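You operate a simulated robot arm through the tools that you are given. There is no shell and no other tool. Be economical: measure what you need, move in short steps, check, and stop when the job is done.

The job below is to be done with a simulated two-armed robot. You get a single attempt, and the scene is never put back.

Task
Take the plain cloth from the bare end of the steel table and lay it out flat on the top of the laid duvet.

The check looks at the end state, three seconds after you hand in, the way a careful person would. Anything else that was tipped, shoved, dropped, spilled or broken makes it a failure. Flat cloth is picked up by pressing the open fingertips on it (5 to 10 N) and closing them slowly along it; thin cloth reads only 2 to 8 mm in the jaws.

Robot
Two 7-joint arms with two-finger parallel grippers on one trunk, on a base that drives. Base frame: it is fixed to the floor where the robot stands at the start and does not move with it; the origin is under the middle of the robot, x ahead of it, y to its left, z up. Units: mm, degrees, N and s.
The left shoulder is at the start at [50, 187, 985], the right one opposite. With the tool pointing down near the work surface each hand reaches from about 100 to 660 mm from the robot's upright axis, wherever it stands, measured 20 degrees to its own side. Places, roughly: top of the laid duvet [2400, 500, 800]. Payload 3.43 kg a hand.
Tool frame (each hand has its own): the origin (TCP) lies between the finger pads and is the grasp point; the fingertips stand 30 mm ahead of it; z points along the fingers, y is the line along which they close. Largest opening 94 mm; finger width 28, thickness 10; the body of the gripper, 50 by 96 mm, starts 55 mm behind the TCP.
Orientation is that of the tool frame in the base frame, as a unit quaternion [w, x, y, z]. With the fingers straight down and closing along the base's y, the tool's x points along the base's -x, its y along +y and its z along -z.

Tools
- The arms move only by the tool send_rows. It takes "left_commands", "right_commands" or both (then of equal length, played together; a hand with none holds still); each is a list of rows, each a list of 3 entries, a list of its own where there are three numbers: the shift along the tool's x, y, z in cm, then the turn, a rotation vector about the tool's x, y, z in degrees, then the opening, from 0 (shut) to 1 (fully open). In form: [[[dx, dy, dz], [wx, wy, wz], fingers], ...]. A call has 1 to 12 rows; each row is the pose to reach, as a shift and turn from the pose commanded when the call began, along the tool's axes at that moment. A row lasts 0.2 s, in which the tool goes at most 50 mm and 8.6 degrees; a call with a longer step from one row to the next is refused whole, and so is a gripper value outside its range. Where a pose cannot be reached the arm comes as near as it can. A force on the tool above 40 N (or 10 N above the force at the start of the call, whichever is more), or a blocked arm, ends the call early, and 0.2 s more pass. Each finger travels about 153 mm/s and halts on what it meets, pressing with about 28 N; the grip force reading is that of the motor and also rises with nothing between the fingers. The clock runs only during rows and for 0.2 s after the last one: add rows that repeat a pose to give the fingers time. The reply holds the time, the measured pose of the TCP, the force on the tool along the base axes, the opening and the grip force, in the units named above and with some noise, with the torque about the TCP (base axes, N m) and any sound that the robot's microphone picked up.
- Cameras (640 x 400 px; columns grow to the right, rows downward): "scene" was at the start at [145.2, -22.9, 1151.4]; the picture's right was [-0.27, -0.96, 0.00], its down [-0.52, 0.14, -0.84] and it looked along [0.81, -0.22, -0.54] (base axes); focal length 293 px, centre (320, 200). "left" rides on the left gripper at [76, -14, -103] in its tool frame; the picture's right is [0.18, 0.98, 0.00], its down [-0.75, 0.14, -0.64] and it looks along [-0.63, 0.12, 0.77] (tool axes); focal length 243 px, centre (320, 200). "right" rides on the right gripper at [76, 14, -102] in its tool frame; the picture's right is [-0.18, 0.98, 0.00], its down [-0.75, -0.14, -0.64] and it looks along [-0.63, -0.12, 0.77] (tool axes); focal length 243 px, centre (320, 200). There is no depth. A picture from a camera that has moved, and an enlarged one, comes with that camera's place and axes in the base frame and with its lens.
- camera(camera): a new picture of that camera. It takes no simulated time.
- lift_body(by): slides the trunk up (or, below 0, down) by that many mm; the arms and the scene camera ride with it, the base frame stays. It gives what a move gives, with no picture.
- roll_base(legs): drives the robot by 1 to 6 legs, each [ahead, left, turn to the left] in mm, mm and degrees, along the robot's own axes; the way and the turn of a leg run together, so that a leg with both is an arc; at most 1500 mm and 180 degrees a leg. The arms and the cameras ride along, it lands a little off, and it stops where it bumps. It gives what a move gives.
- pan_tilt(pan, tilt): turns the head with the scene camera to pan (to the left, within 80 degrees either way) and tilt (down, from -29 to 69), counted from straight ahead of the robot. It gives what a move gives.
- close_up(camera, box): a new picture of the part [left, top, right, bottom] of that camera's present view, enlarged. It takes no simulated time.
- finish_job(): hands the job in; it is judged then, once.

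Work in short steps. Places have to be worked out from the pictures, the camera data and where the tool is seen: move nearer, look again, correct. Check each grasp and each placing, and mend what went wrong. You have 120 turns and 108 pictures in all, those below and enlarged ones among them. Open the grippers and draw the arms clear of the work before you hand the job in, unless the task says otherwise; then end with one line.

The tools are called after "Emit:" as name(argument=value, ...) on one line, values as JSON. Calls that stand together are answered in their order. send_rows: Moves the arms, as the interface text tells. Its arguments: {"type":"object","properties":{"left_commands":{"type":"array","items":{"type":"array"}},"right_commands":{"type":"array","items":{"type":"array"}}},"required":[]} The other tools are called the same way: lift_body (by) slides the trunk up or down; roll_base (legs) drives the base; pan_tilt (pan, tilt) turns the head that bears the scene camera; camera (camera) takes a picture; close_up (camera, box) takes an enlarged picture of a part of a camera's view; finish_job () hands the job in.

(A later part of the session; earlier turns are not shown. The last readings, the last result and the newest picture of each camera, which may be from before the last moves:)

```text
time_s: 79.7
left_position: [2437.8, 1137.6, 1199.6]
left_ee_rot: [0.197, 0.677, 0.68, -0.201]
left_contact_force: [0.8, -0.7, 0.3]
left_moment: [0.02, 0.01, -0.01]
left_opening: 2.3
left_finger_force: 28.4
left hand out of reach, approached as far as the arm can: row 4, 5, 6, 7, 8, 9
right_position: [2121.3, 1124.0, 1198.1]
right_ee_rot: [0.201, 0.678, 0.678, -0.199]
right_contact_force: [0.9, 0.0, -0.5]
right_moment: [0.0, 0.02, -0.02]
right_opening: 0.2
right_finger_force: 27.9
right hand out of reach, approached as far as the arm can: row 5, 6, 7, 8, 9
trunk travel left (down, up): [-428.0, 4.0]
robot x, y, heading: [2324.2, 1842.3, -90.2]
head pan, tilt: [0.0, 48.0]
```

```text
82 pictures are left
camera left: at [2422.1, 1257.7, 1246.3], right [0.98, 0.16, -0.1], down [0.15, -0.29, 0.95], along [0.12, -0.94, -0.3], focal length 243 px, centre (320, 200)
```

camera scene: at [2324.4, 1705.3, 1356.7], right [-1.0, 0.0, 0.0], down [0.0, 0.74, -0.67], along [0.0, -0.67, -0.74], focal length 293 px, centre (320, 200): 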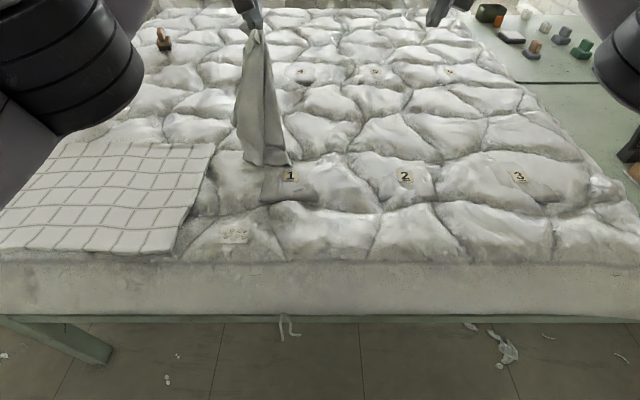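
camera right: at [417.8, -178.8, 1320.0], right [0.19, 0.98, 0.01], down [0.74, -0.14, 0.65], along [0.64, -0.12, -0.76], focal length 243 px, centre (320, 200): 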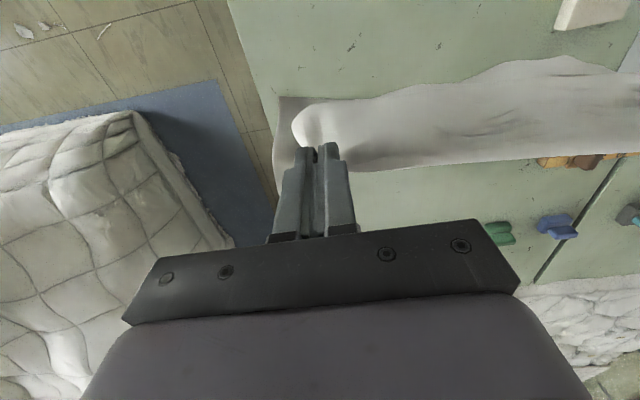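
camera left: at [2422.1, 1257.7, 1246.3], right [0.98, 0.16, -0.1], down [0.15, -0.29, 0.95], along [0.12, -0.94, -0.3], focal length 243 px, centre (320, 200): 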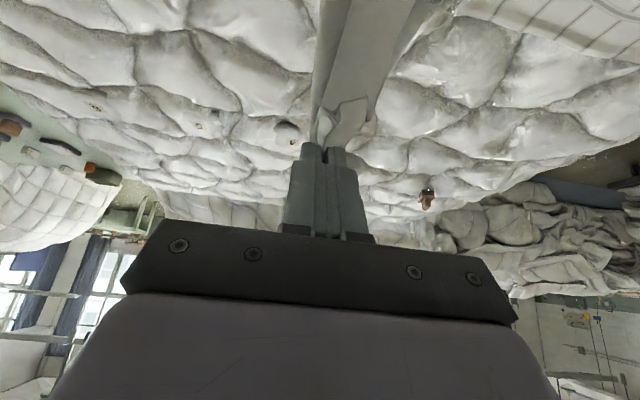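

The arms ran out of reach and spread apart, so the right hand lost its corner; the cloth now hangs from the left hand. I bring both hands back to a comfortable place in front and look at how it hangs.

Emit:
send_rows(left_commands=[[[2, -1, -2], [0, 4, 0], 0], [[4, -2, -4], [0, 8, 0], 0], [[6, -3, -6], [0, 12, 0], 0], [[8, -4, -8], [0, 16, 0], 0], [[10, -5, -9], [0, 20, 0], 0], [[12, -6, -10], [0, 24, 0], 0], [[14, -7, -11], [0, 28, 0], 0], [[16, -8, -12], [0, 32, 0], 0], [[16, -8, -12], [0, 32, 0], 0]], right_commands=[[[2, 0, 0], [0, 4, 0], 0], [[4, 0, 0], [0, 8, 0], 0], [[6, -1, 0], [0, 12, 0], 0], [[8, -2, 0], [0, 16, 0], 0], [[10, -3, 0], [0, 20, 0], 0], [[12, -4, 0], [0, 24, 0], 0.2], [[14, -5, 0], [0, 28, 0], 0.5], [[15, -6, 0], [0, 32, 0], 0.5], [[15, -6, 0], [0, 32, 0], 0.5]])

Emit:
pan_tilt(pan=0, tilt=40)

Emit:
camera(camera="scene")

Emit:
camera(camera="right")

```text
time_s: 81.7
left_position: [2354.4, 1339.7, 1215.2]
left_ee_rot: [0.002, 0.707, 0.707, -0.005]
left_contact_force: [-0.8, -0.8, -0.1]
left_moment: [-0.02, 0.04, 0.01]
left_opening: 2.1
left_finger_force: 28.1
left hand out of reach, approached as far as the arm can: row 1, 2, 3
right_position: [2058.7, 1255.3, 1117.5]
right_ee_rot: [0.007, 0.708, 0.706, -0.003]
right_contact_force: [-0.6, -0.2, 0.4]
right_moment: [-0.03, 0.01, 0.01]
right_opening: 46.9
right_finger_force: 0.2
trunk travel left (down, up): [-428.0, 4.0]
robot x, y, heading: [2322.9, 1841.1, -90.1]
head pan, tilt: [0.0, 48.0]
```

```text
time_s: 82.4
left_position: [2354.2, 1340.1, 1216.3]
left_ee_rot: [0.002, 0.707, 0.707, -0.006]
left_contact_force: [-0.4, 0.0, -0.9]
left_moment: [0.0, -0.02, 0.02]
left_opening: 2.2
left_finger_force: 28.1
right_position: [2058.4, 1256.2, 1116.1]
right_ee_rot: [0.007, 0.708, 0.706, -0.004]
right_contact_force: [0.7, 0.4, -0.5]
right_moment: [-0.01, -0.02, 0.0]
right_opening: 47.2
right_finger_force: 0.0
trunk travel left (down, up): [-428.0, 4.0]
robot x, y, heading: [2321.5, 1839.5, -90.0]
head pan, tilt: [0.0, 40.0]
```

```text
81 pictures are left
camera scene: at [2323.0, 1699.1, 1368.1], right [-1.0, 0.0, 0.0], down [0.0, 0.64, -0.77], along [0.0, -0.77, -0.64], focal length 293 px, centre (320, 200)
```

scene: 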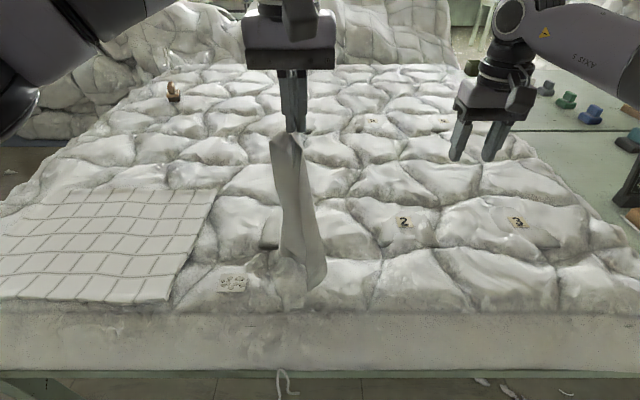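

```text
80 pictures are left
camera right: at [2071.7, 1332.9, 1217.9], right [0.98, -0.19, 0.01], down [-0.14, -0.74, 0.65], along [-0.12, -0.64, -0.76], focal length 243 px, centre (320, 200)
```

right: 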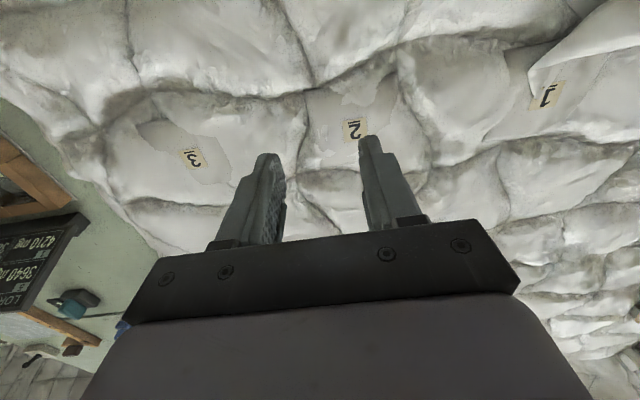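

Close-up of the hanging cloth to find free corners.

Emit:
close_up(camera="scene", box=[220, 90, 380, 320])

```text
1.74 times, centred on (300, 205) of scene
camera zoom: at [2323.0, 1699.1, 1368.1], right [-1.0, 0.0, 0.0], down [0.0, 0.64, -0.77], along [0.0, -0.77, -0.64], focal length 510 px, centre (355, 191)
```

zoom: 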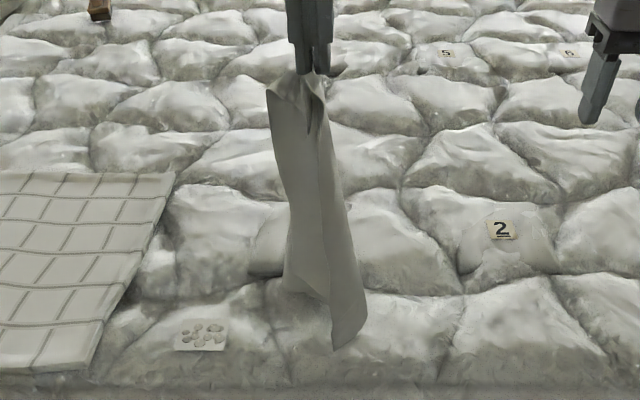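

The near edge seems to hang on the image right, with its free corner near (2309, 1340, 913). I turn the right hand to point sideways (toward +x, 30° down, closing front-back) to pinch that corner in the air, and raise the left hand 7 cm.

Emit:
send_rows(left_commands=[[[0, 0, -1], [0, 0, 0], 0], [[0, 0, -2], [0, 0, 0], 0], [[0, 0, -3], [0, 0, 0], 0], [[0, 0, -4], [0, 0, 0], 0], [[0, 0, -5], [0, 0, 0], 0], [[0, 0, -6], [0, 0, 0], 0], [[0, 0, -7], [0, 0, 0], 0], [[0, 0, -7], [0, 0, 0], 0], [[0, 0, -7], [0, 0, 0], 0], [[0, 0, -7], [0, 0, 0], 0], [[0, 0, -7], [0, 0, 0], 0], [[0, 0, -7], [0, 0, 0], 0]], right_commands=[[[1.2, 0, 0], [-3.83, 3.83, 6.65], 0.6], [[2.4, 0, 0], [-7.66, 7.66, 13.3], 0.6], [[3.6, 0, 0], [-11.5, 11.5, 19.95], 0.6], [[4.8, 0, 0], [-15.3, 15.3, 26.6], 0.6], [[6, 0, 0], [-19.15, 19.15, 33.25], 0.6], [[7.2, 0, 0], [-23, 23, 39.9], 0.6], [[8.4, 0, 0], [-26.8, 26.8, 46.5], 0.6], [[9.6, 0, 0], [-30.6, 30.6, 53.2], 0.6], [[10.8, 0, 0], [-34.5, 34.5, 59.8], 0.6], [[12, 0, 0], [-38.3, 38.3, 66.5], 0.6], [[13.2, 0, 0], [-42.1, 42.1, 73.1], 0.6], [[14.4, 0, 0], [-46, 46, 79.8], 0.6]])

Emit:
camera(camera="right")

Emit:
camera(camera="scene")

```text
refused: row 12 steps farther than a row can; nothing moved
```

```text
78 pictures are left
camera right: at [2071.7, 1332.9, 1217.9], right [0.98, -0.19, 0.01], down [-0.14, -0.74, 0.65], along [-0.12, -0.64, -0.76], focal length 243 px, centre (320, 200)
```

right: 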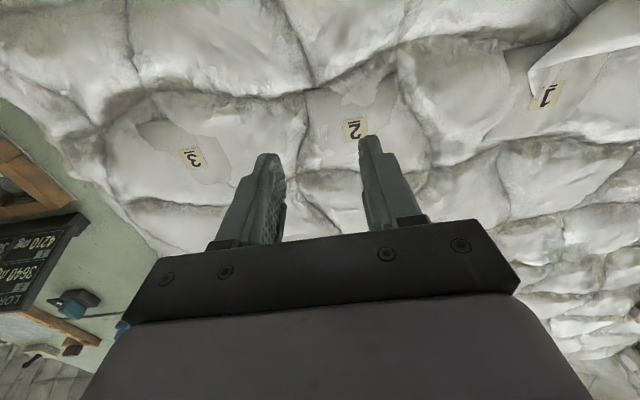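

```text
77 pictures are left
camera scene: at [2323.0, 1699.1, 1368.1], right [-1.0, 0.0, 0.0], down [0.0, 0.64, -0.77], along [0.0, -0.77, -0.64], focal length 293 px, centre (320, 200)
```

scene: 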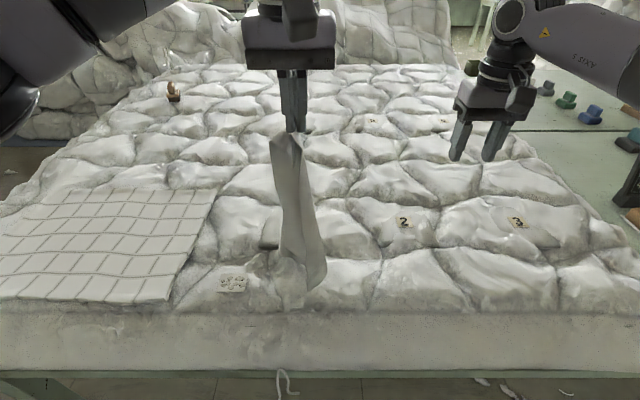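

The last row turned a hair too far; I resend with slightly smaller turns.

Emit:
send_rows(left_commands=[[[0, 0, -1], [0, 0, 0], 0], [[0, 0, -2], [0, 0, 0], 0], [[0, 0, -3], [0, 0, 0], 0], [[0, 0, -4], [0, 0, 0], 0], [[0, 0, -5], [0, 0, 0], 0], [[0, 0, -6], [0, 0, 0], 0], [[0, 0, -7], [0, 0, 0], 0], [[0, 0, -7], [0, 0, 0], 0], [[0, 0, -7], [0, 0, 0], 0], [[0, 0, -7], [0, 0, 0], 0], [[0, 0, -7], [0, 0, 0], 0], [[0, 0, -7], [0, 0, 0], 0]], right_commands=[[[1.2, 0, 0], [-3.7, 3.7, 6.4], 0.6], [[2.4, 0, 0], [-7.4, 7.4, 12.8], 0.6], [[3.6, 0, 0], [-11.1, 11.1, 19.2], 0.6], [[4.8, 0, 0], [-14.8, 14.8, 25.6], 0.6], [[6, 0, 0], [-18.5, 18.5, 32], 0.6], [[7.2, 0, 0], [-22.2, 22.2, 38.4], 0.6], [[8.4, 0, 0], [-25.9, 25.9, 44.8], 0.6], [[9.6, 0, 0], [-29.6, 29.6, 51.2], 0.6], [[10.8, 0, 0], [-33.3, 33.3, 57.6], 0.6], [[12, 0, 0], [-37, 37, 64], 0.6], [[13.2, 0, 0], [-40.7, 40.7, 70.4], 0.6], [[14.4, 0, 0], [-44.4, 44.4, 76.8], 0.6]])

Emit:
camera(camera="right")

Emit:
camera(camera="scene")

```text
time_s: 85.0
left_position: [2351.2, 1342.2, 1286.7]
left_ee_rot: [0.002, 0.707, 0.707, -0.007]
left_contact_force: [-0.3, -0.1, -0.2]
left_moment: [0.01, 0.01, 0.01]
left_opening: 2.1
left_finger_force: 28.2
right_position: [2058.6, 1400.5, 1116.2]
right_ee_rot: [0.007, 0.874, 0.043, 0.483]
right_contact_force: [-0.7, -0.3, -0.4]
right_moment: [0.03, 0.01, -0.01]
right_opening: 56.6
right_finger_force: 0.0
trunk travel left (down, up): [-428.0, 4.0]
robot x, y, heading: [2322.5, 1844.9, -90.0]
head pan, tilt: [0.0, 40.0]
```

```text
76 pictures are left
camera right: at [2011.5, 1389.3, 1235.8], right [-0.03, -0.99, -0.1], down [-0.95, 0.06, -0.3], along [0.31, 0.09, -0.95], focal length 243 px, centre (320, 200)
```

right: 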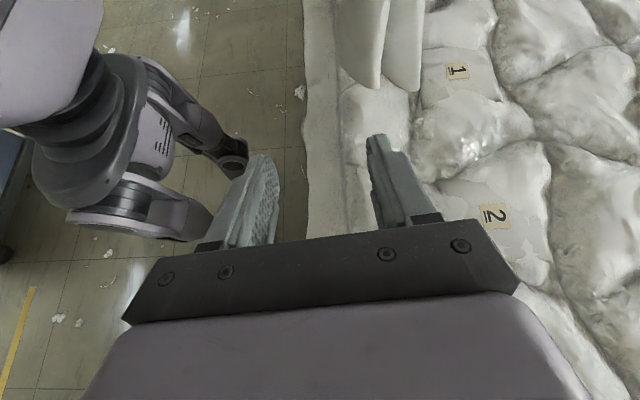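

```text
75 pictures are left
camera scene: at [2322.7, 1699.5, 1368.2], right [-1.0, 0.0, 0.0], down [0.0, 0.64, -0.77], along [0.0, -0.77, -0.64], focal length 293 px, centre (320, 200)
```

scene: 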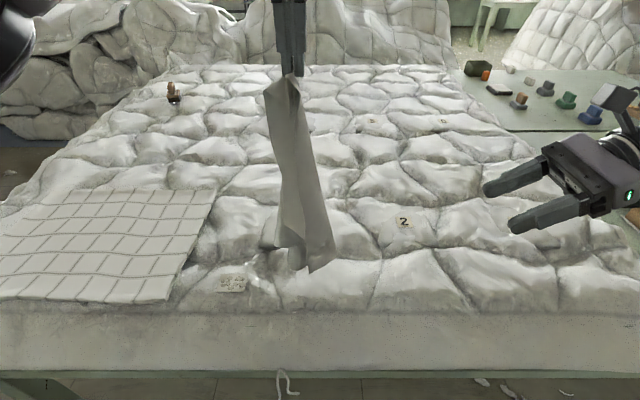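

Two lobes hang down, with tips at about A (2344, 1317, 858) and B (2296, 1278, 905). I zoom in on both views to tell corners from folds.

Emit:
close_up(camera="scene", box=[240, 70, 370, 290])

Emit:
close_up(camera="right", box=[310, 0, 470, 100])

Emit:
camera(camera="left")

```text
1.82 times, centred on (305, 180) of scene
camera zoom: at [2322.7, 1699.5, 1368.2], right [-1.0, 0.0, 0.0], down [0.0, 0.64, -0.77], along [0.0, -0.77, -0.64], focal length 533 px, centre (347, 236)
```

zoom: 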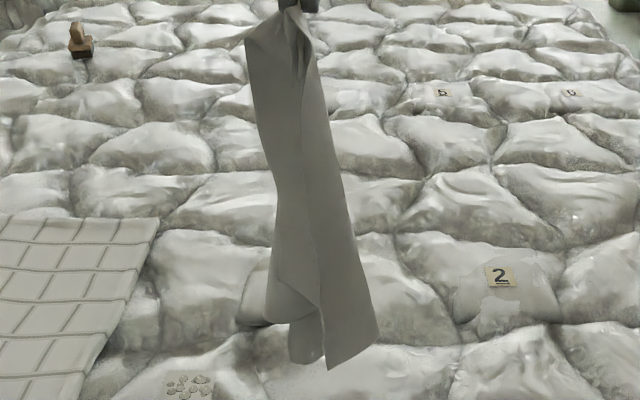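

```text
4.00 times, centred on (390, 50) of right
camera zoom: at [2011.5, 1389.3, 1235.8], right [-0.03, -0.99, -0.1], down [-0.95, 0.06, -0.3], along [0.31, 0.09, -0.95], focal length 970 px, centre (40, 800)
```

zoom: 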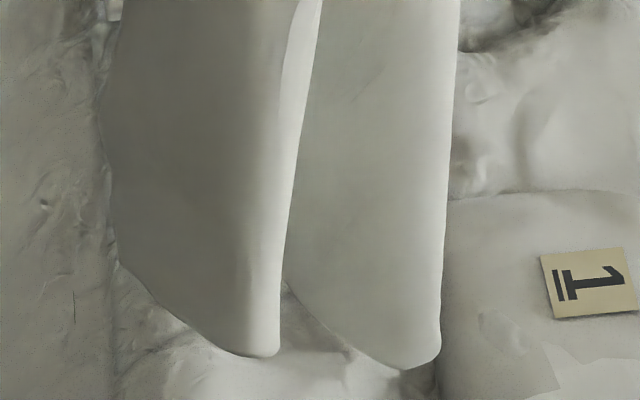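

```text
72 pictures are left
camera left: at [2337.9, 1418.5, 1390.5], right [0.98, 0.18, -0.01], down [0.14, -0.75, 0.65], along [0.12, -0.64, -0.76], focal length 243 px, centre (320, 200)
```

left: 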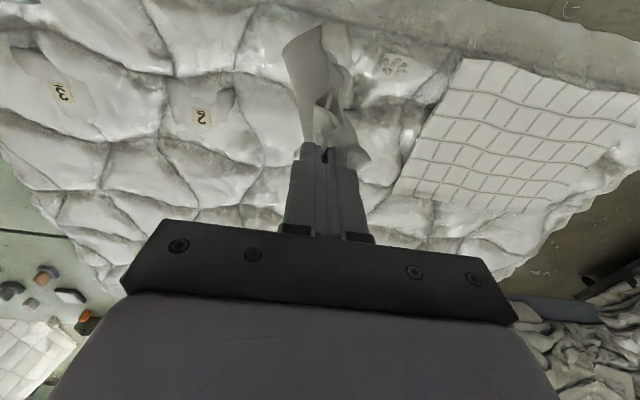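

A is a free corner at about (2340, 1381, 930), on the robot side – best pinched from my side with fingers pointing forward-down. I turn the right hand back to tool-down and move the left hand 11 cm forward to give room.

Emit:
send_rows(left_commands=[[[-1, 0, 0], [0, 0, 0], 0], [[-2, 0, 0], [0, 0, 0], 0], [[-3, 0, 0], [0, 0, 0], 0], [[-4, 0, 0], [0, 0, 0], 0], [[-5, 0, 0], [0, 0, 0], 0], [[-6, 0, 0], [0, 0, 0], 0], [[-7, 0, 0], [0, 0, 0], 0], [[-8, 0, 0], [0, 0, 0], 0], [[-9, 0, 0], [0, 0, 0], 0], [[-10, 0, 0], [0, 0, 0], 0], [[-11, 0, 0], [0, 0, 0], 0], [[-11, 0, 0], [0, 0, 0], 0]], right_commands=[[[0, 0, 0], [3.7, -3.7, -6.4], 0.6], [[0, 0, 0], [7.4, -7.4, -12.8], 0.6], [[0, 0, 0], [11.1, -11.1, -19.2], 0.6], [[0, 0, 0], [14.8, -14.8, -25.6], 0.6], [[0, 0, 0], [18.5, -18.5, -32], 0.6], [[0, 0, 0], [22.2, -22.2, -38.4], 0.6], [[0, 0, 0], [25.9, -25.9, -44.8], 0.6], [[0, 0, 0], [29.6, -29.6, -51.2], 0.6], [[0, 0, 0], [33.3, -33.3, -57.6], 0.6], [[0, 0, 0], [37, -37, -64], 0.6], [[0, 0, 0], [40.7, -40.7, -70.4], 0.6], [[0, 0, 0], [44.4, -44.4, -76.8], 0.6]])

Emit:
send_rows(right_commands=[[[0, 0, 0], [0, -8, 0], 0.6], [[0, 0, 0], [0, -16, 0], 0.6], [[0, 0, 0], [0, -24, 0], 0.6], [[0, 0, 0], [0, -32, 0], 0.6], [[0, 0, 0], [0, -40, 0], 0.6], [[0, 0, 0], [0, -45, 0], 0.6], [[0, 0, 0], [0, -45, 0], 0.6]])

Emit:
camera(camera="scene")

Emit:
camera(camera="right")

```text
time_s: 87.6
left_position: [2370.7, 1293.9, 1266.0]
left_ee_rot: [0.003, 0.707, 0.707, -0.005]
left_contact_force: [0.1, -0.9, -0.4]
left_moment: [0.0, 0.05, 0.05]
left_opening: 2.2
left_finger_force: 28.1
left hand out of reach, approached as far as the arm can: row 3, 4, 5, 6, 7, 8, 9, 10, 11, 12
right_position: [2058.4, 1398.5, 1115.5]
right_ee_rot: [0.006, 0.706, 0.708, -0.005]
right_contact_force: [0.0, -0.2, 1.2]
right_moment: [0.03, 0.0, 0.02]
right_opening: 56.4
right_finger_force: 0.0
trunk travel left (down, up): [-428.0, 4.0]
robot x, y, heading: [2326.3, 1843.5, -90.0]
head pan, tilt: [0.0, 40.0]
```

```text
time_s: 89.2
left_position: [2372.6, 1294.4, 1266.3]
left_ee_rot: [0.003, 0.707, 0.707, -0.006]
left_contact_force: [0.4, -0.6, -0.7]
left_moment: [0.03, 0.02, 0.0]
left_opening: 2.4
left_finger_force: 27.5
right_position: [2058.3, 1399.7, 1114.9]
right_ee_rot: [0.277, 0.652, 0.65, -0.275]
right_contact_force: [0.6, -0.4, 0.5]
right_moment: [-0.01, -0.01, 0.01]
right_opening: 56.5
right_finger_force: 0.1
trunk travel left (down, up): [-428.0, 4.0]
robot x, y, heading: [2319.2, 1840.4, -90.1]
head pan, tilt: [0.0, 40.0]
```

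```text
71 pictures are left
camera scene: at [2323.0, 1699.1, 1368.2], right [-1.0, 0.0, 0.0], down [0.0, 0.64, -0.77], along [0.0, -0.77, -0.64], focal length 293 px, centre (320, 200)
```

scene: 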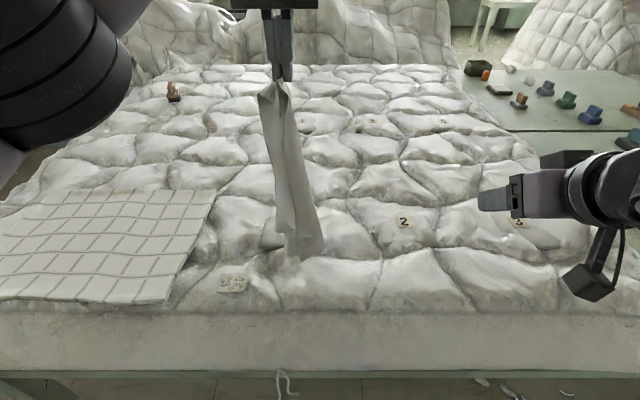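

```text
70 pictures are left
camera right: at [2071.8, 1526.1, 1131.7], right [0.98, -0.13, 0.14], down [-0.15, -0.06, 0.99], along [-0.12, -0.99, -0.08], focal length 243 px, centre (320, 200)
```

right: 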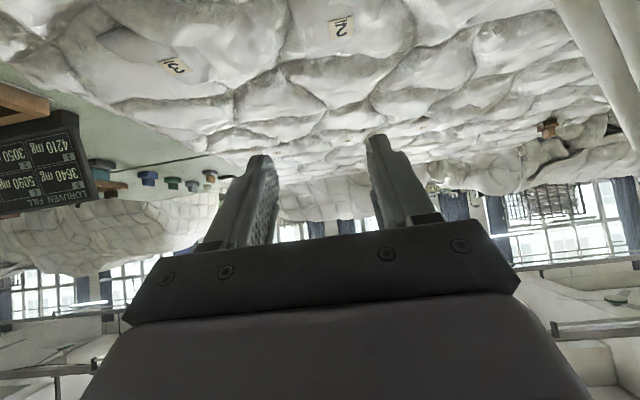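

The left hand is at its reach limit; corner A is now near (2361, 1333, 910). I bring the right hand, opened wide, to a pre-grasp about 12 cm before it.

Emit:
send_rows(right_commands=[[[0.85, 3.2, 0.73], [0, 0, 0], 1], [[1.7, 6.4, 1.46], [0, 0, 0], 1], [[2.5, 9.6, 2.2], [0, 0, 0], 1], [[3.4, 12.8, 2.9], [0, 0, 0], 1], [[4.2, 16, 3.7], [0, 0, 0], 1], [[5.1, 19.2, 4.4], [0, 0, 0], 1], [[5.9, 22.4, 5.1], [0, 0, 0], 1], [[6.8, 25.6, 5.9], [0, 0, 0], 1], [[7.6, 28.7, 6.6], [0, 0, 0], 1], [[7.6, 28.7, 6.6], [0, 0, 0], 1]])

Emit:
camera(camera="scene")

Emit:
camera(camera="right")

```text
time_s: 91.4
left_position: [2371.4, 1294.4, 1266.1]
left_ee_rot: [0.002, 0.707, 0.707, -0.006]
left_contact_force: [-0.9, 0.4, 0.0]
left_moment: [-0.02, 0.05, 0.03]
left_opening: 2.0
left_finger_force: 27.8
right_position: [2345.5, 1404.5, 1014.0]
right_ee_rot: [0.276, 0.653, 0.65, -0.275]
right_contact_force: [-0.7, -0.8, 0.3]
right_moment: [-0.01, 0.04, -0.02]
right_opening: 93.9
right_finger_force: 0.1
trunk travel left (down, up): [-428.0, 4.0]
robot x, y, heading: [2320.2, 1841.8, -89.9]
head pan, tilt: [0.0, 40.0]
```

```text
69 pictures are left
camera scene: at [2322.6, 1699.1, 1368.2], right [-1.0, 0.0, 0.0], down [0.0, 0.64, -0.77], along [0.0, -0.77, -0.64], focal length 293 px, centre (320, 200)
```

scene: 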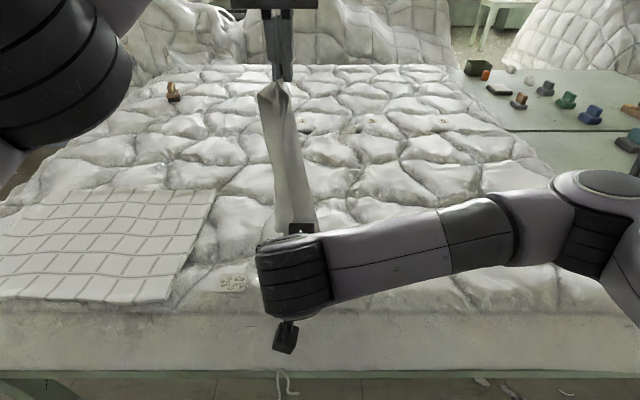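

```text
68 pictures are left
camera right: at [2358.6, 1531.2, 1031.5], right [0.98, -0.13, 0.14], down [-0.15, -0.06, 0.99], along [-0.12, -0.99, -0.08], focal length 243 px, centre (320, 200)
```

right: 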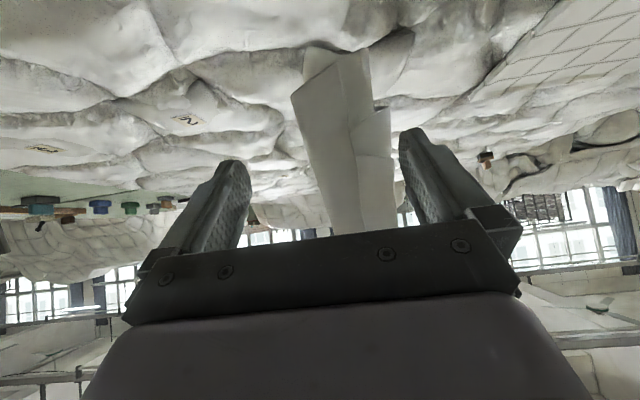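

The cloth appears between the fingers. I zoom in to see the free corner.

Emit:
close_up(camera="right", box=[240, 30, 440, 240])

```text
1.90 times, centred on (340, 135) of right
camera zoom: at [2358.6, 1531.2, 1031.5], right [0.98, -0.13, 0.14], down [-0.15, -0.06, 0.99], along [-0.12, -0.99, -0.08], focal length 462 px, centre (282, 324)
```

zoom: 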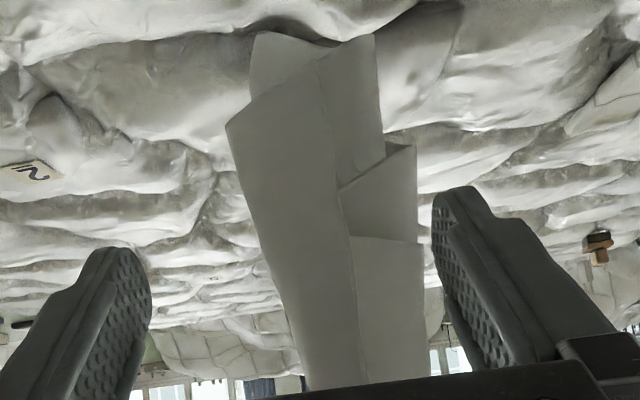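

Corner A is the free edge tip at about (2364, 1333, 905), the other layers lie behind it. I advance 9 cm along the fingers and look again.

Emit:
send_rows(right_commands=[[[0.2, 0.4, 2.5], [0, 0, 0], 1], [[0.4, 0.8, 5], [0, 0, 0], 1], [[0.6, 1, 7], [0, 0, 0], 1], [[0.6, 1, 8.5], [0, 0, 0], 1], [[0.6, 1, 9], [0, 0, 0], 1]])

Emit:
close_up(camera="right", box=[160, 0, 480, 240])

Emit:
close_up(camera="scene", box=[220, 80, 360, 280])

Emit:
camera(camera="left")

```text
time_s: 92.6
left_position: [2371.2, 1294.3, 1265.9]
left_ee_rot: [0.003, 0.707, 0.708, -0.007]
left_contact_force: [0.0, -0.1, -0.8]
left_moment: [0.0, 0.02, 0.04]
left_opening: 2.1
left_finger_force: 28.1
right_position: [2356.2, 1345.7, 949.6]
right_ee_rot: [0.276, 0.652, 0.65, -0.275]
right_contact_force: [0.0, -0.4, 0.2]
right_moment: [0.03, 0.01, -0.02]
right_opening: 93.9
right_finger_force: 0.0
trunk travel left (down, up): [-428.0, 4.0]
robot x, y, heading: [2322.0, 1843.7, -89.9]
head pan, tilt: [0.0, 40.0]
```

```text
1.67 times, centred on (320, 120) of right
camera zoom: at [2369.9, 1471.9, 964.6], right [0.98, -0.13, 0.14], down [-0.14, -0.07, 0.99], along [-0.12, -0.99, -0.08], focal length 404 px, centre (320, 333)
```

zoom: 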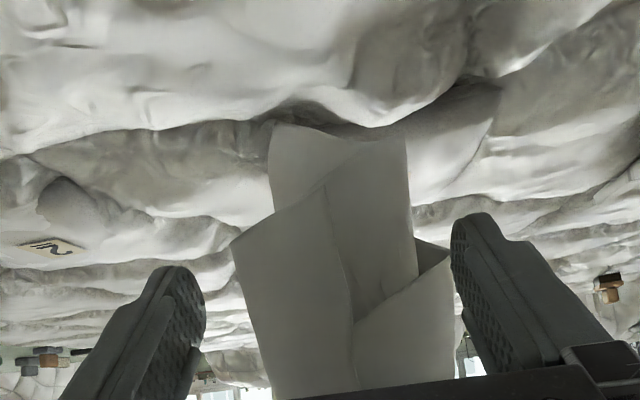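

```text
2.00 times, centred on (290, 180) of scene
camera zoom: at [2323.0, 1699.1, 1368.2], right [-1.0, 0.0, 0.0], down [0.0, 0.64, -0.77], along [0.0, -0.77, -0.64], focal length 587 px, centre (380, 240)
```

zoom: 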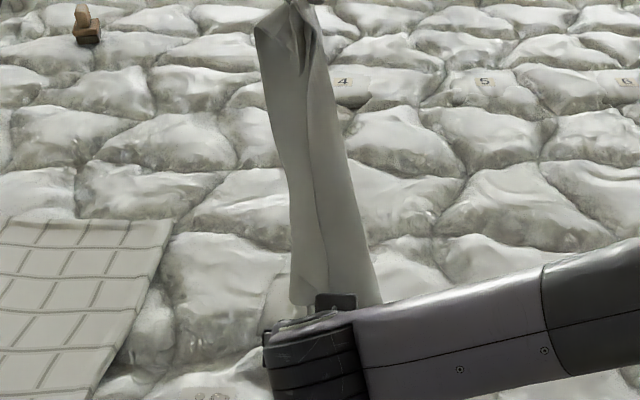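

```text
64 pictures are left
camera left: at [2356.7, 1372.0, 1369.5], right [0.98, 0.18, -0.01], down [0.14, -0.75, 0.65], along [0.11, -0.64, -0.76], focal length 243 px, centre (320, 200)
```

left: 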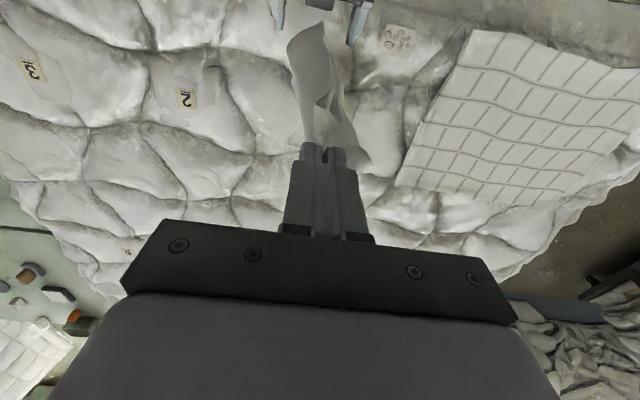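

Corner A is between the open fingers, nearest of all layers. I advance 12 mm and close.

Emit:
send_rows(right_commands=[[[0, 0, 0.6], [0, 0, 0], 1], [[0, 0, 1.2], [0, 0, 0], 1], [[0, 0, 1.2], [0, 0, 0], 0.8], [[0, 0, 1.2], [0, 0, 0], 0.6], [[0, 0, 1.2], [0, 0, 0], 0.4], [[0, 0, 1.2], [0, 0, 0], 0.2], [[0, 0, 1.2], [0, 0, 0], 0], [[0, 0, 1.2], [0, 0, 0], 0], [[0, 0, 1.2], [0, 0, 0], 0]])

Emit:
close_up(camera="right", box=[160, 0, 480, 240])

```text
time_s: 94.6
left_position: [2370.9, 1294.3, 1266.3]
left_ee_rot: [0.002, 0.707, 0.707, -0.006]
left_contact_force: [-0.4, -0.5, -0.3]
left_moment: [-0.03, 0.0, 0.01]
left_opening: 2.3
left_finger_force: 27.9
right_position: [2356.0, 1336.7, 940.0]
right_ee_rot: [0.276, 0.652, 0.651, -0.274]
right_contact_force: [-0.4, 1.2, -0.2]
right_moment: [-0.01, 0.03, -0.01]
right_opening: 6.4
right_finger_force: 28.4
trunk travel left (down, up): [-428.0, 4.0]
robot x, y, heading: [2320.5, 1843.4, -90.1]
head pan, tilt: [0.0, 40.0]
```

```text
1.67 times, centred on (320, 120) of right
camera zoom: at [2369.5, 1462.4, 956.7], right [0.98, -0.13, 0.14], down [-0.14, -0.07, 0.99], along [-0.12, -0.99, -0.08], focal length 404 px, centre (320, 333)
```

zoom: 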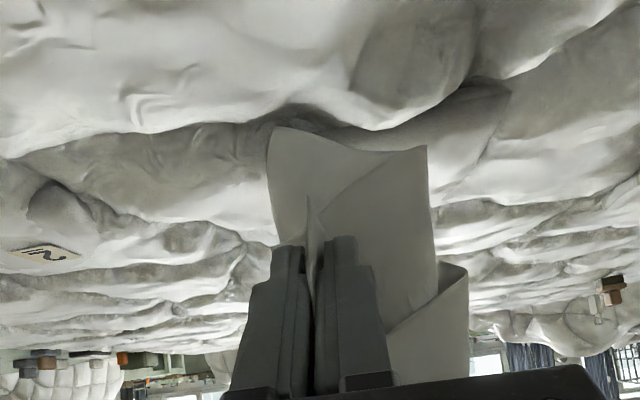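

Something is held (6.4 mm). I swing the right hand out to the right and up so the near edge spreads between the hands.

Emit:
send_rows(right_commands=[[[-1.75, -2.3, -1.3], [0, 0, 0], 0], [[-3.5, -4.6, -2.6], [0, 0, 0], 0], [[-5.25, -6.9, -3.9], [0, 0, 0], 0], [[-7, -9.2, -5.2], [0, 0, 0], 0], [[-8.75, -11.5, -6.6], [0, 0, 0], 0], [[-10.5, -13.8, -7.9], [0, 0, 0], 0], [[-12.25, -16.1, -9.2], [0, 0, 0], 0], [[-14, -18.4, -10.5], [0, 0, 0], 0], [[-15.75, -20.7, -11.8], [0, 0, 0], 0], [[-17.5, -23, -13.1], [0, 0, 0], 0], [[-19.25, -25.3, -14.5], [0, 0, 0], 0], [[-21, -27, -15.8], [0, 0, 0], 0]])

Emit:
camera(camera="scene")

```text
time_s: 97.2
left_position: [2369.9, 1295.2, 1266.4]
left_ee_rot: [0.001, 0.707, 0.707, -0.007]
left_contact_force: [-4.7, 0.0, -0.3]
left_moment: [-0.02, 0.16, 0.05]
left_opening: 2.3
left_finger_force: 28.0
right_position: [2085.5, 1302.2, 1198.8]
right_ee_rot: [0.277, 0.651, 0.651, -0.274]
right_contact_force: [5.0, 1.1, -0.5]
right_moment: [0.02, 0.19, -0.06]
right_opening: 6.6
right_finger_force: 27.5
trunk travel left (down, up): [-428.0, 4.0]
robot x, y, heading: [2317.9, 1842.6, -89.9]
head pan, tilt: [0.0, 40.0]
```

```text
62 pictures are left
camera scene: at [2322.8, 1699.3, 1368.2], right [-1.0, 0.0, 0.0], down [0.0, 0.64, -0.77], along [0.0, -0.77, -0.64], focal length 293 px, centre (320, 200)
```

scene: 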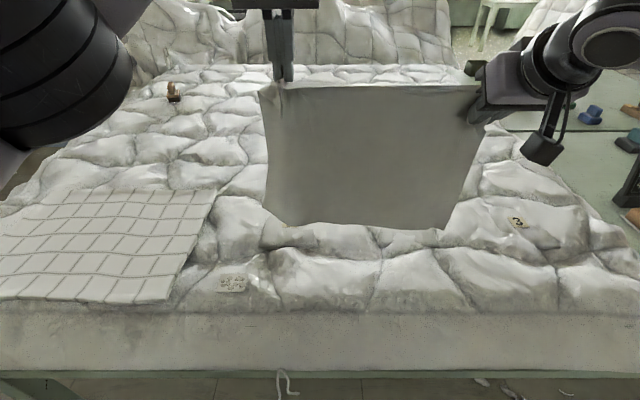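

The near edge is stretched again and the cloth hangs open. From the reach limits I estimate tools tipped ~60° forward can start at y ≈ 1010 if I stand 50 mm closer. I advance 50 mm and tip the left hand 45° to match the right.

Emit:
roll_base(legs=[[50, 0, 0]])

Emit:
send_rows(left_commands=[[[0, -0.2, 1], [0, -7.5, 0], 0], [[0, -0.4, 2], [0, -15, 0], 0], [[0, -0.5, 3], [0, -22.5, 0], 0], [[0, -0.5, 4], [0, -30, 0], 0], [[0, -0.5, 5], [0, -37.5, 0], 0], [[0, -0.5, 6], [0, -45, 0], 0], [[0, -0.5, 6], [0, -45, 0], 0]])

Emit:
camera(camera="scene")

```text
time_s: 98.1
left_position: [2371.6, 1243.6, 1264.6]
left_ee_rot: [0.002, 0.707, 0.707, -0.005]
left_contact_force: [-6.2, 0.5, 0.0]
left_moment: [0.07, 0.21, 0.12]
left_opening: 2.4
left_finger_force: 28.3
right_position: [2087.4, 1250.8, 1198.3]
right_ee_rot: [0.276, 0.652, 0.651, -0.274]
right_contact_force: [6.4, -1.1, -0.7]
right_moment: [0.01, 0.26, -0.06]
right_opening: 6.4
right_finger_force: 28.2
trunk travel left (down, up): [-428.0, 4.0]
robot x, y, heading: [2321.8, 1793.8, -90.2]
head pan, tilt: [0.0, 40.0]
```

```text
time_s: 99.7
left_position: [2365.9, 1242.2, 1207.2]
left_ee_rot: [0.273, 0.651, 0.652, -0.278]
left_contact_force: [-7.5, 0.7, 1.4]
left_moment: [0.06, 0.31, -0.08]
left_opening: 2.2
left_finger_force: 28.2
right_position: [2086.0, 1250.6, 1199.5]
right_ee_rot: [0.277, 0.651, 0.651, -0.274]
right_contact_force: [7.7, -0.8, -2.7]
right_moment: [0.02, 0.27, -0.07]
right_opening: 6.4
right_finger_force: 27.7
trunk travel left (down, up): [-428.0, 4.0]
robot x, y, heading: [2321.8, 1790.3, -90.2]
head pan, tilt: [0.0, 40.0]
```

```text
61 pictures are left
camera scene: at [2322.9, 1648.9, 1368.2], right [-1.0, 0.0, 0.0], down [0.0, 0.64, -0.77], along [0.0, -0.77, -0.64], focal length 293 px, centre (320, 200)
```

scene: 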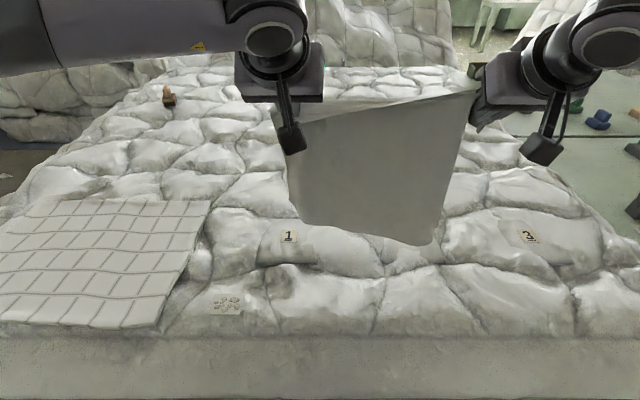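

Tension is ~7 N; I ease the hands together 8 mm while moving them forward to y ≈ 1030, z ≈ 1150 and tipping to 60°.

Emit:
send_rows(left_commands=[[[-1.4, -0.3, 2.4], [0, -2, 0], 0], [[-2.8, -0.4, 4.8], [0, -4, 0], 0], [[-4.1, -0.4, 7.1], [0, -6, 0], 0], [[-5.5, -0.4, 9.5], [0, -8, 0], 0], [[-6.9, -0.4, 11.9], [0, -10, 0], 0], [[-8.3, -0.4, 14.3], [0, -12, 0], 0], [[-9.6, -0.4, 16.6], [0, -14, 0], 0], [[-11, -0.4, 19], [0, -15, 0], 0], [[-11, -0.4, 19], [0, -15, 0], 0]], right_commands=[[[-1.5, 0.3, 2.4], [0, -2, 0], 0], [[-3, 0.4, 4.8], [0, -4, 0], 0], [[-4.5, 0.4, 7.1], [0, -6, 0], 0], [[-6, 0.4, 9.5], [0, -8, 0], 0], [[-7.6, 0.4, 11.9], [0, -10, 0], 0], [[-9.1, 0.4, 14.3], [0, -12, 0], 0], [[-10.6, 0.4, 16.6], [0, -14, 0], 0], [[-12.1, 0.4, 19.1], [0, -15, 0], 0], [[-12.1, 0.4, 19.1], [0, -15, 0], 0]])

Emit:
camera(camera="scene")

```text
time_s: 101.7
left_position: [2361.1, 1030.8, 1150.5]
left_ee_rot: [0.356, 0.61, 0.61, -0.36]
left_contact_force: [-2.3, 0.1, -0.7]
left_moment: [0.0, 0.1, -0.01]
left_opening: 2.3
left_finger_force: 28.2
right_position: [2090.9, 1028.2, 1152.3]
right_ee_rot: [0.36, 0.609, 0.61, -0.357]
right_contact_force: [2.2, 0.1, -1.7]
right_moment: [-0.02, 0.1, -0.03]
right_opening: 6.6
right_finger_force: 28.0
trunk travel left (down, up): [-428.0, 4.0]
robot x, y, heading: [2322.7, 1790.5, -89.8]
head pan, tilt: [0.0, 40.0]
```

```text
60 pictures are left
camera scene: at [2323.4, 1649.3, 1368.2], right [-1.0, 0.0, 0.0], down [0.0, 0.64, -0.77], along [0.0, -0.77, -0.64], focal length 293 px, centre (320, 200)
```

scene: 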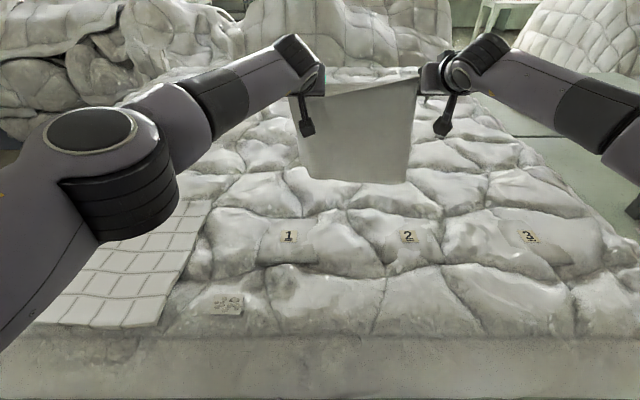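

Reached cleanly. I lower to z ≈ 1100 while moving 3 cm further forward until the hem meets the duvet, then look.

Emit:
send_rows(left_commands=[[[1, 0, 1.7], [0, 0, 0], 0], [[2, 0, 3.4], [0, 0, 0], 0], [[2.8, 0, 5.1], [0, 0, 0], 0], [[2.8, 0, 5.1], [0, 0, 0], 0]], right_commands=[[[1, 0, 1.7], [0, 0, 0], 0], [[2, 0, 3.4], [0, 0, 0], 0], [[2.8, 0, 5.1], [0, 0, 0], 0], [[2.8, 0, 5.1], [0, 0, 0], 0]])

Emit:
close_up(camera="scene", box=[240, 50, 480, 250])

```text
time_s: 102.7
left_position: [2372.4, 1024.2, 1123.1]
left_ee_rot: [0.355, 0.61, 0.611, -0.359]
left_contact_force: [-6.2, 1.2, 0.7]
left_moment: [0.0, 0.21, -0.13]
left_opening: 2.2
left_finger_force: 28.3
left hand out of reach, approached as far as the arm can: row 1, 2, 3, 4
right_position: [2089.3, 998.8, 1104.2]
right_ee_rot: [0.359, 0.61, 0.61, -0.356]
right_contact_force: [6.4, -1.2, -0.9]
right_moment: [-0.03, 0.22, -0.15]
right_opening: 6.7
right_finger_force: 28.4
trunk travel left (down, up): [-428.0, 4.0]
robot x, y, heading: [2323.2, 1796.4, -90.1]
head pan, tilt: [0.0, 40.0]
```

```text
2.00 times, centred on (360, 150) of scene
camera zoom: at [2323.0, 1649.2, 1368.2], right [-1.0, 0.0, 0.0], down [0.0, 0.64, -0.77], along [0.0, -0.77, -0.64], focal length 587 px, centre (240, 300)
```

zoom: 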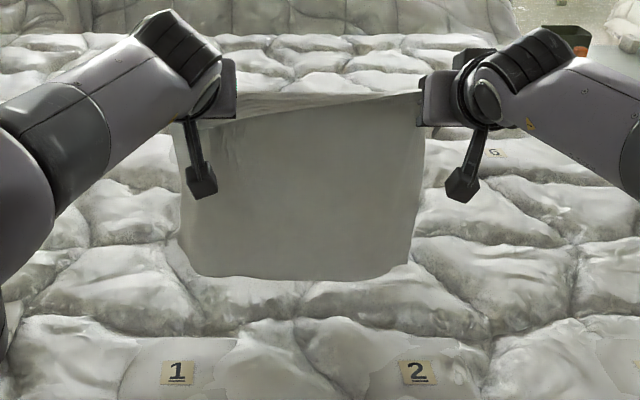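

The left hand reached its limit but the hem is at about y ≈ 955, near the surface. Now I lower and draw both hands back together, so the cloth is laid from the far hem toward me.

Emit:
send_rows(left_commands=[[[2.2, -0.5, -0.25], [0, 1, 0], 0], [[4.4, -0.8, -0.5], [0, 2, 0], 0], [[6.6, -0.8, -0.75], [0, 3, 0], 0], [[8.8, -0.8, -1], [0, 4, 0], 0], [[11, -0.8, -1.25], [0, 5, 0], 0], [[13.2, -0.8, -1.5], [0, 6, 0], 0], [[15.5, -0.8, -1.75], [0, 7, 0], 0], [[17.7, -0.8, -2], [0, 8, 0], 0]], right_commands=[[[2.2, 0, -0.6], [0, 1, 0], 0], [[4.3, 0, -1.3], [0, 2, 0], 0], [[6.5, 0, -1.9], [0, 3, 0], 0], [[8.7, 0, -2.5], [0, 4, 0], 0], [[10.8, 0, -3.2], [0, 5, 0], 0], [[13, 0, -3.8], [0, 6, 0], 0], [[15.1, 0, -4.5], [0, 7, 0], 0], [[17.3, 0, -5.1], [0, 8, 0], 0]])

Emit:
camera(camera="scene")

```text
time_s: 104.5
left_position: [2367.2, 1126.4, 977.3]
left_ee_rot: [0.312, 0.633, 0.634, -0.316]
left_contact_force: [-4.8, -0.2, 0.7]
left_moment: [-0.03, 0.17, -0.06]
left_opening: 2.1
left_finger_force: 27.6
left hand out of reach, approached as far as the arm can: row 1
right_position: [2092.3, 1127.5, 977.3]
right_ee_rot: [0.315, 0.634, 0.633, -0.313]
right_contact_force: [4.0, -0.1, -1.2]
right_moment: [-0.04, 0.22, -0.11]
right_opening: 6.6
right_finger_force: 27.9
trunk travel left (down, up): [-428.0, 4.0]
robot x, y, heading: [2322.3, 1794.8, -90.2]
head pan, tilt: [0.0, 40.0]
```

```text
58 pictures are left
camera scene: at [2322.9, 1648.9, 1368.2], right [-1.0, 0.0, 0.0], down [0.0, 0.64, -0.77], along [0.0, -0.77, -0.64], focal length 293 px, centre (320, 200)
```

scene: 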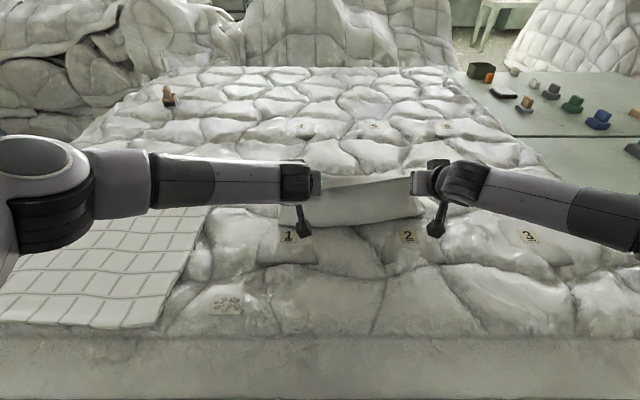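

The far part lies behind the curtain of cloth as intended (fold line at y ≈ 1105). I continue down and back, to z ≈ 855, y ≈ 1260.

Emit:
send_rows(left_commands=[[[2.2, 0, -0.4], [0, 2, 0], 0], [[4.5, 0, -0.8], [0, 4, 0], 0], [[6.7, 0, -1.1], [0, 6, 0], 0], [[9, 0, -1.5], [0, 8, 0], 0], [[11.2, 0, -1.9], [0, 10, 0], 0], [[13.4, 0, -2.3], [0, 12, 0], 0], [[15.7, 0, -2.7], [0, 14, 0], 0], [[17.9, 0, -3], [0, 16, 0], 0]], right_commands=[[[2.2, 0, -0.4], [0, 2, 0], 0], [[4.5, 0, -0.8], [0, 4, 0], 0], [[6.7, 0, -1.1], [0, 6, 0], 0], [[9, 0, -1.5], [0, 8, 0], 0], [[11.2, 0, -1.9], [0, 10, 0], 0], [[13.4, 0, -2.3], [0, 12, 0], 0], [[15.7, 0, -2.7], [0, 14, 0], 0], [[17.9, 0, -3], [0, 16, 0], 0]])

Emit:
camera(camera="scene")

```text
time_s: 106.3
left_position: [2363.8, 1256.1, 859.1]
left_ee_rot: [0.225, 0.668, 0.671, -0.23]
left_contact_force: [-3.8, -8.8, 20.3]
left_moment: [-0.42, 0.1, -0.05]
left_opening: 1.9
left_finger_force: 27.7
right_position: [2089.4, 1260.0, 857.7]
right_ee_rot: [0.227, 0.671, 0.67, -0.224]
right_contact_force: [4.3, -4.6, 5.1]
right_moment: [-0.17, -0.04, 0.11]
right_opening: 6.5
right_finger_force: 27.9
trunk travel left (down, up): [-428.0, 4.0]
robot x, y, heading: [2320.8, 1790.0, -89.7]
head pan, tilt: [0.0, 40.0]
```

```text
57 pictures are left
camera scene: at [2323.0, 1650.1, 1369.0], right [-1.0, 0.0, 0.0], down [0.0, 0.64, -0.77], along [0.0, -0.77, -0.64], focal length 293 px, centre (320, 200)
```

scene: 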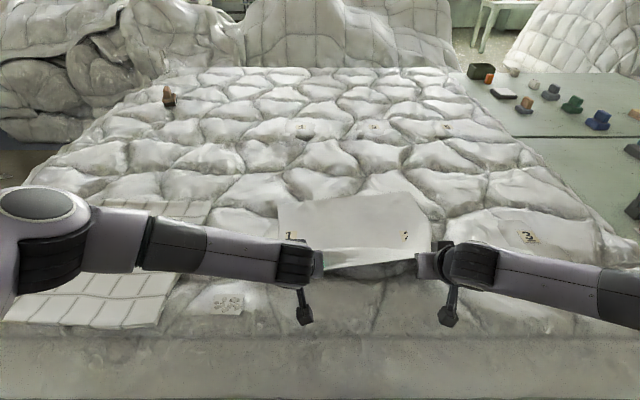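

The cloth lies down with its far hem at about y ≈ 995 and both hands at the surface. I ease off the pressure and open both grippers a little, then draw back along the fingers.

Emit:
send_rows(left_commands=[[[0, 0, -0.4], [0, 0, 0], 0], [[0, 0, -0.5], [0, 0, 0], 0.15], [[0, 0, -0.5], [0, 0, 0], 0.3], [[0, 0, -0.5], [0, 0, 0], 0.3], [[0, 0, -1.5], [0, 0, 0], 0.3], [[0, 0, -3.5], [0, 0, 0], 0.3], [[0, 0, -6], [0, 0, 0], 0.3], [[0, 0, -9], [0, 0, 0], 0.3], [[0, 0, -12], [0, 0, 0], 0.3]], right_commands=[[[0, 0, 0], [0, 0, 0], 0], [[0, 0, 0], [0, 0, 0], 0.15], [[0, 0, 0], [0, 0, 0], 0.3], [[0, 0, 0], [0, 0, 0], 0.3], [[0, 0, -1], [0, 0, 0], 0.3], [[0, 0, -3], [0, 0, 0], 0.3], [[0, 0, -6], [0, 0, 0], 0.3], [[0, 0, -9], [0, 0, 0], 0.3], [[0, 0, -12], [0, 0, 0], 0.3]])

Emit:
camera(camera="scene")

```text
time_s: 108.3
left_position: [2364.9, 1332.4, 950.1]
left_ee_rot: [0.221, 0.67, 0.672, -0.224]
left_contact_force: [0.9, 0.4, -0.5]
left_moment: [0.03, 0.03, -0.01]
left_opening: 28.1
left_finger_force: 0.1
right_position: [2088.0, 1332.8, 950.7]
right_ee_rot: [0.224, 0.672, 0.67, -0.222]
right_contact_force: [0.9, -0.5, 0.1]
right_moment: [0.02, 0.02, 0.0]
right_opening: 28.2
right_finger_force: 0.0
trunk travel left (down, up): [-428.0, 4.0]
robot x, y, heading: [2321.3, 1790.1, -90.1]
head pan, tilt: [0.0, 40.0]
```

```text
56 pictures are left
camera scene: at [2322.9, 1649.5, 1368.2], right [-1.0, 0.0, 0.0], down [0.0, 0.64, -0.77], along [0.0, -0.77, -0.64], focal length 293 px, centre (320, 200)
```

scene: 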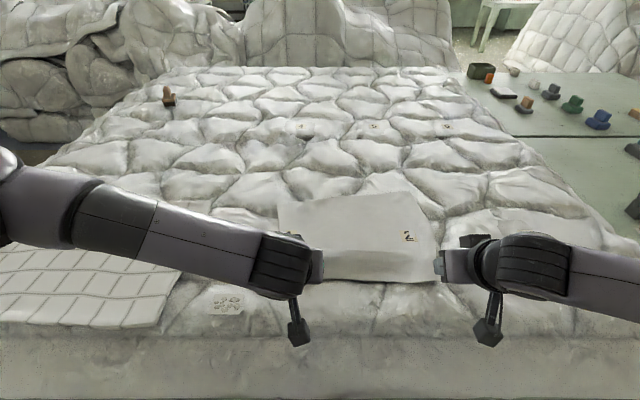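

The cloth is released. I raise the hands clear and look properly.

Emit:
send_rows(left_commands=[[[0, 1, -4], [0, 0, 0], 0.3], [[0, 2, -8], [0, 0, 0], 0.3], [[-1, 4, -12], [0, 0, 0], 0.3], [[-2, 7, -16], [0, 0, 0], 0.3], [[-3, 10, -20], [0, 0, 0], 0.3], [[-3, 13, -23], [0, 0, 0], 0.3], [[-3, 16, -24], [0, 0, 0], 0.3]], right_commands=[[[0, -1, -4], [0, 0, 0], 0.3], [[0, -2, -8], [0, 0, 0], 0.3], [[-1, -4, -12], [0, 0, 0], 0.3], [[-2, -7, -16], [0, 0, 0], 0.3], [[-3, -10, -20], [0, 0, 0], 0.3], [[-3, -13, -23], [0, 0, 0], 0.3], [[-3, -16, -24], [0, 0, 0], 0.3]])

Emit:
pan_tilt(pan=0, tilt=52)

Emit:
camera(camera="scene")

Emit:
close_up(camera="scene", box=[240, 80, 480, 260])

```text
refused: row 4 steps farther than a row can; nothing moved
```

```text
time_s: 109.0
left_position: [2365.1, 1331.3, 949.6]
left_ee_rot: [0.221, 0.671, 0.671, -0.225]
left_contact_force: [0.6, -0.1, 0.2]
left_moment: [0.03, -0.01, -0.03]
left_opening: 28.3
left_finger_force: 0.0
right_position: [2089.8, 1331.2, 950.2]
right_ee_rot: [0.224, 0.672, 0.67, -0.222]
right_contact_force: [0.3, 0.0, 0.3]
right_moment: [0.0, 0.03, 0.0]
right_opening: 28.3
right_finger_force: 0.0
trunk travel left (down, up): [-428.0, 4.0]
robot x, y, heading: [2321.8, 1789.6, -90.0]
head pan, tilt: [0.0, 52.0]
```

```text
55 pictures are left
camera scene: at [2322.9, 1658.8, 1351.4], right [-1.0, 0.0, 0.0], down [0.0, 0.79, -0.62], along [0.0, -0.62, -0.79], focal length 293 px, centre (320, 200)
```

scene: 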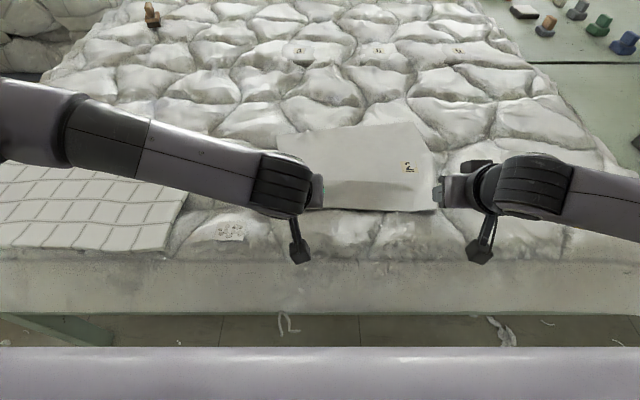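

```text
2.22 times, centred on (360, 170) of scene
camera zoom: at [2322.9, 1658.8, 1351.4], right [-1.0, 0.0, 0.0], down [0.0, 0.79, -0.62], along [0.0, -0.62, -0.79], focal length 652 px, centre (231, 267)
```

zoom: 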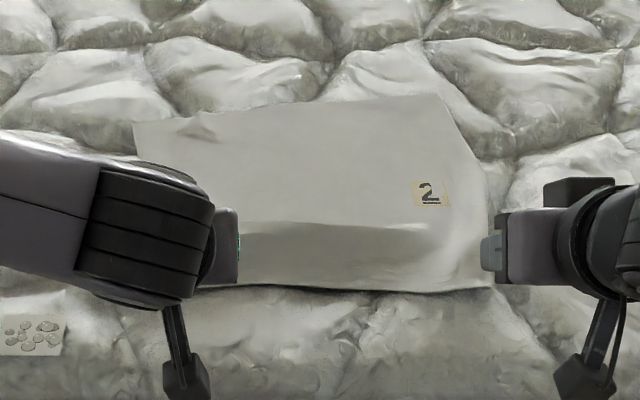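

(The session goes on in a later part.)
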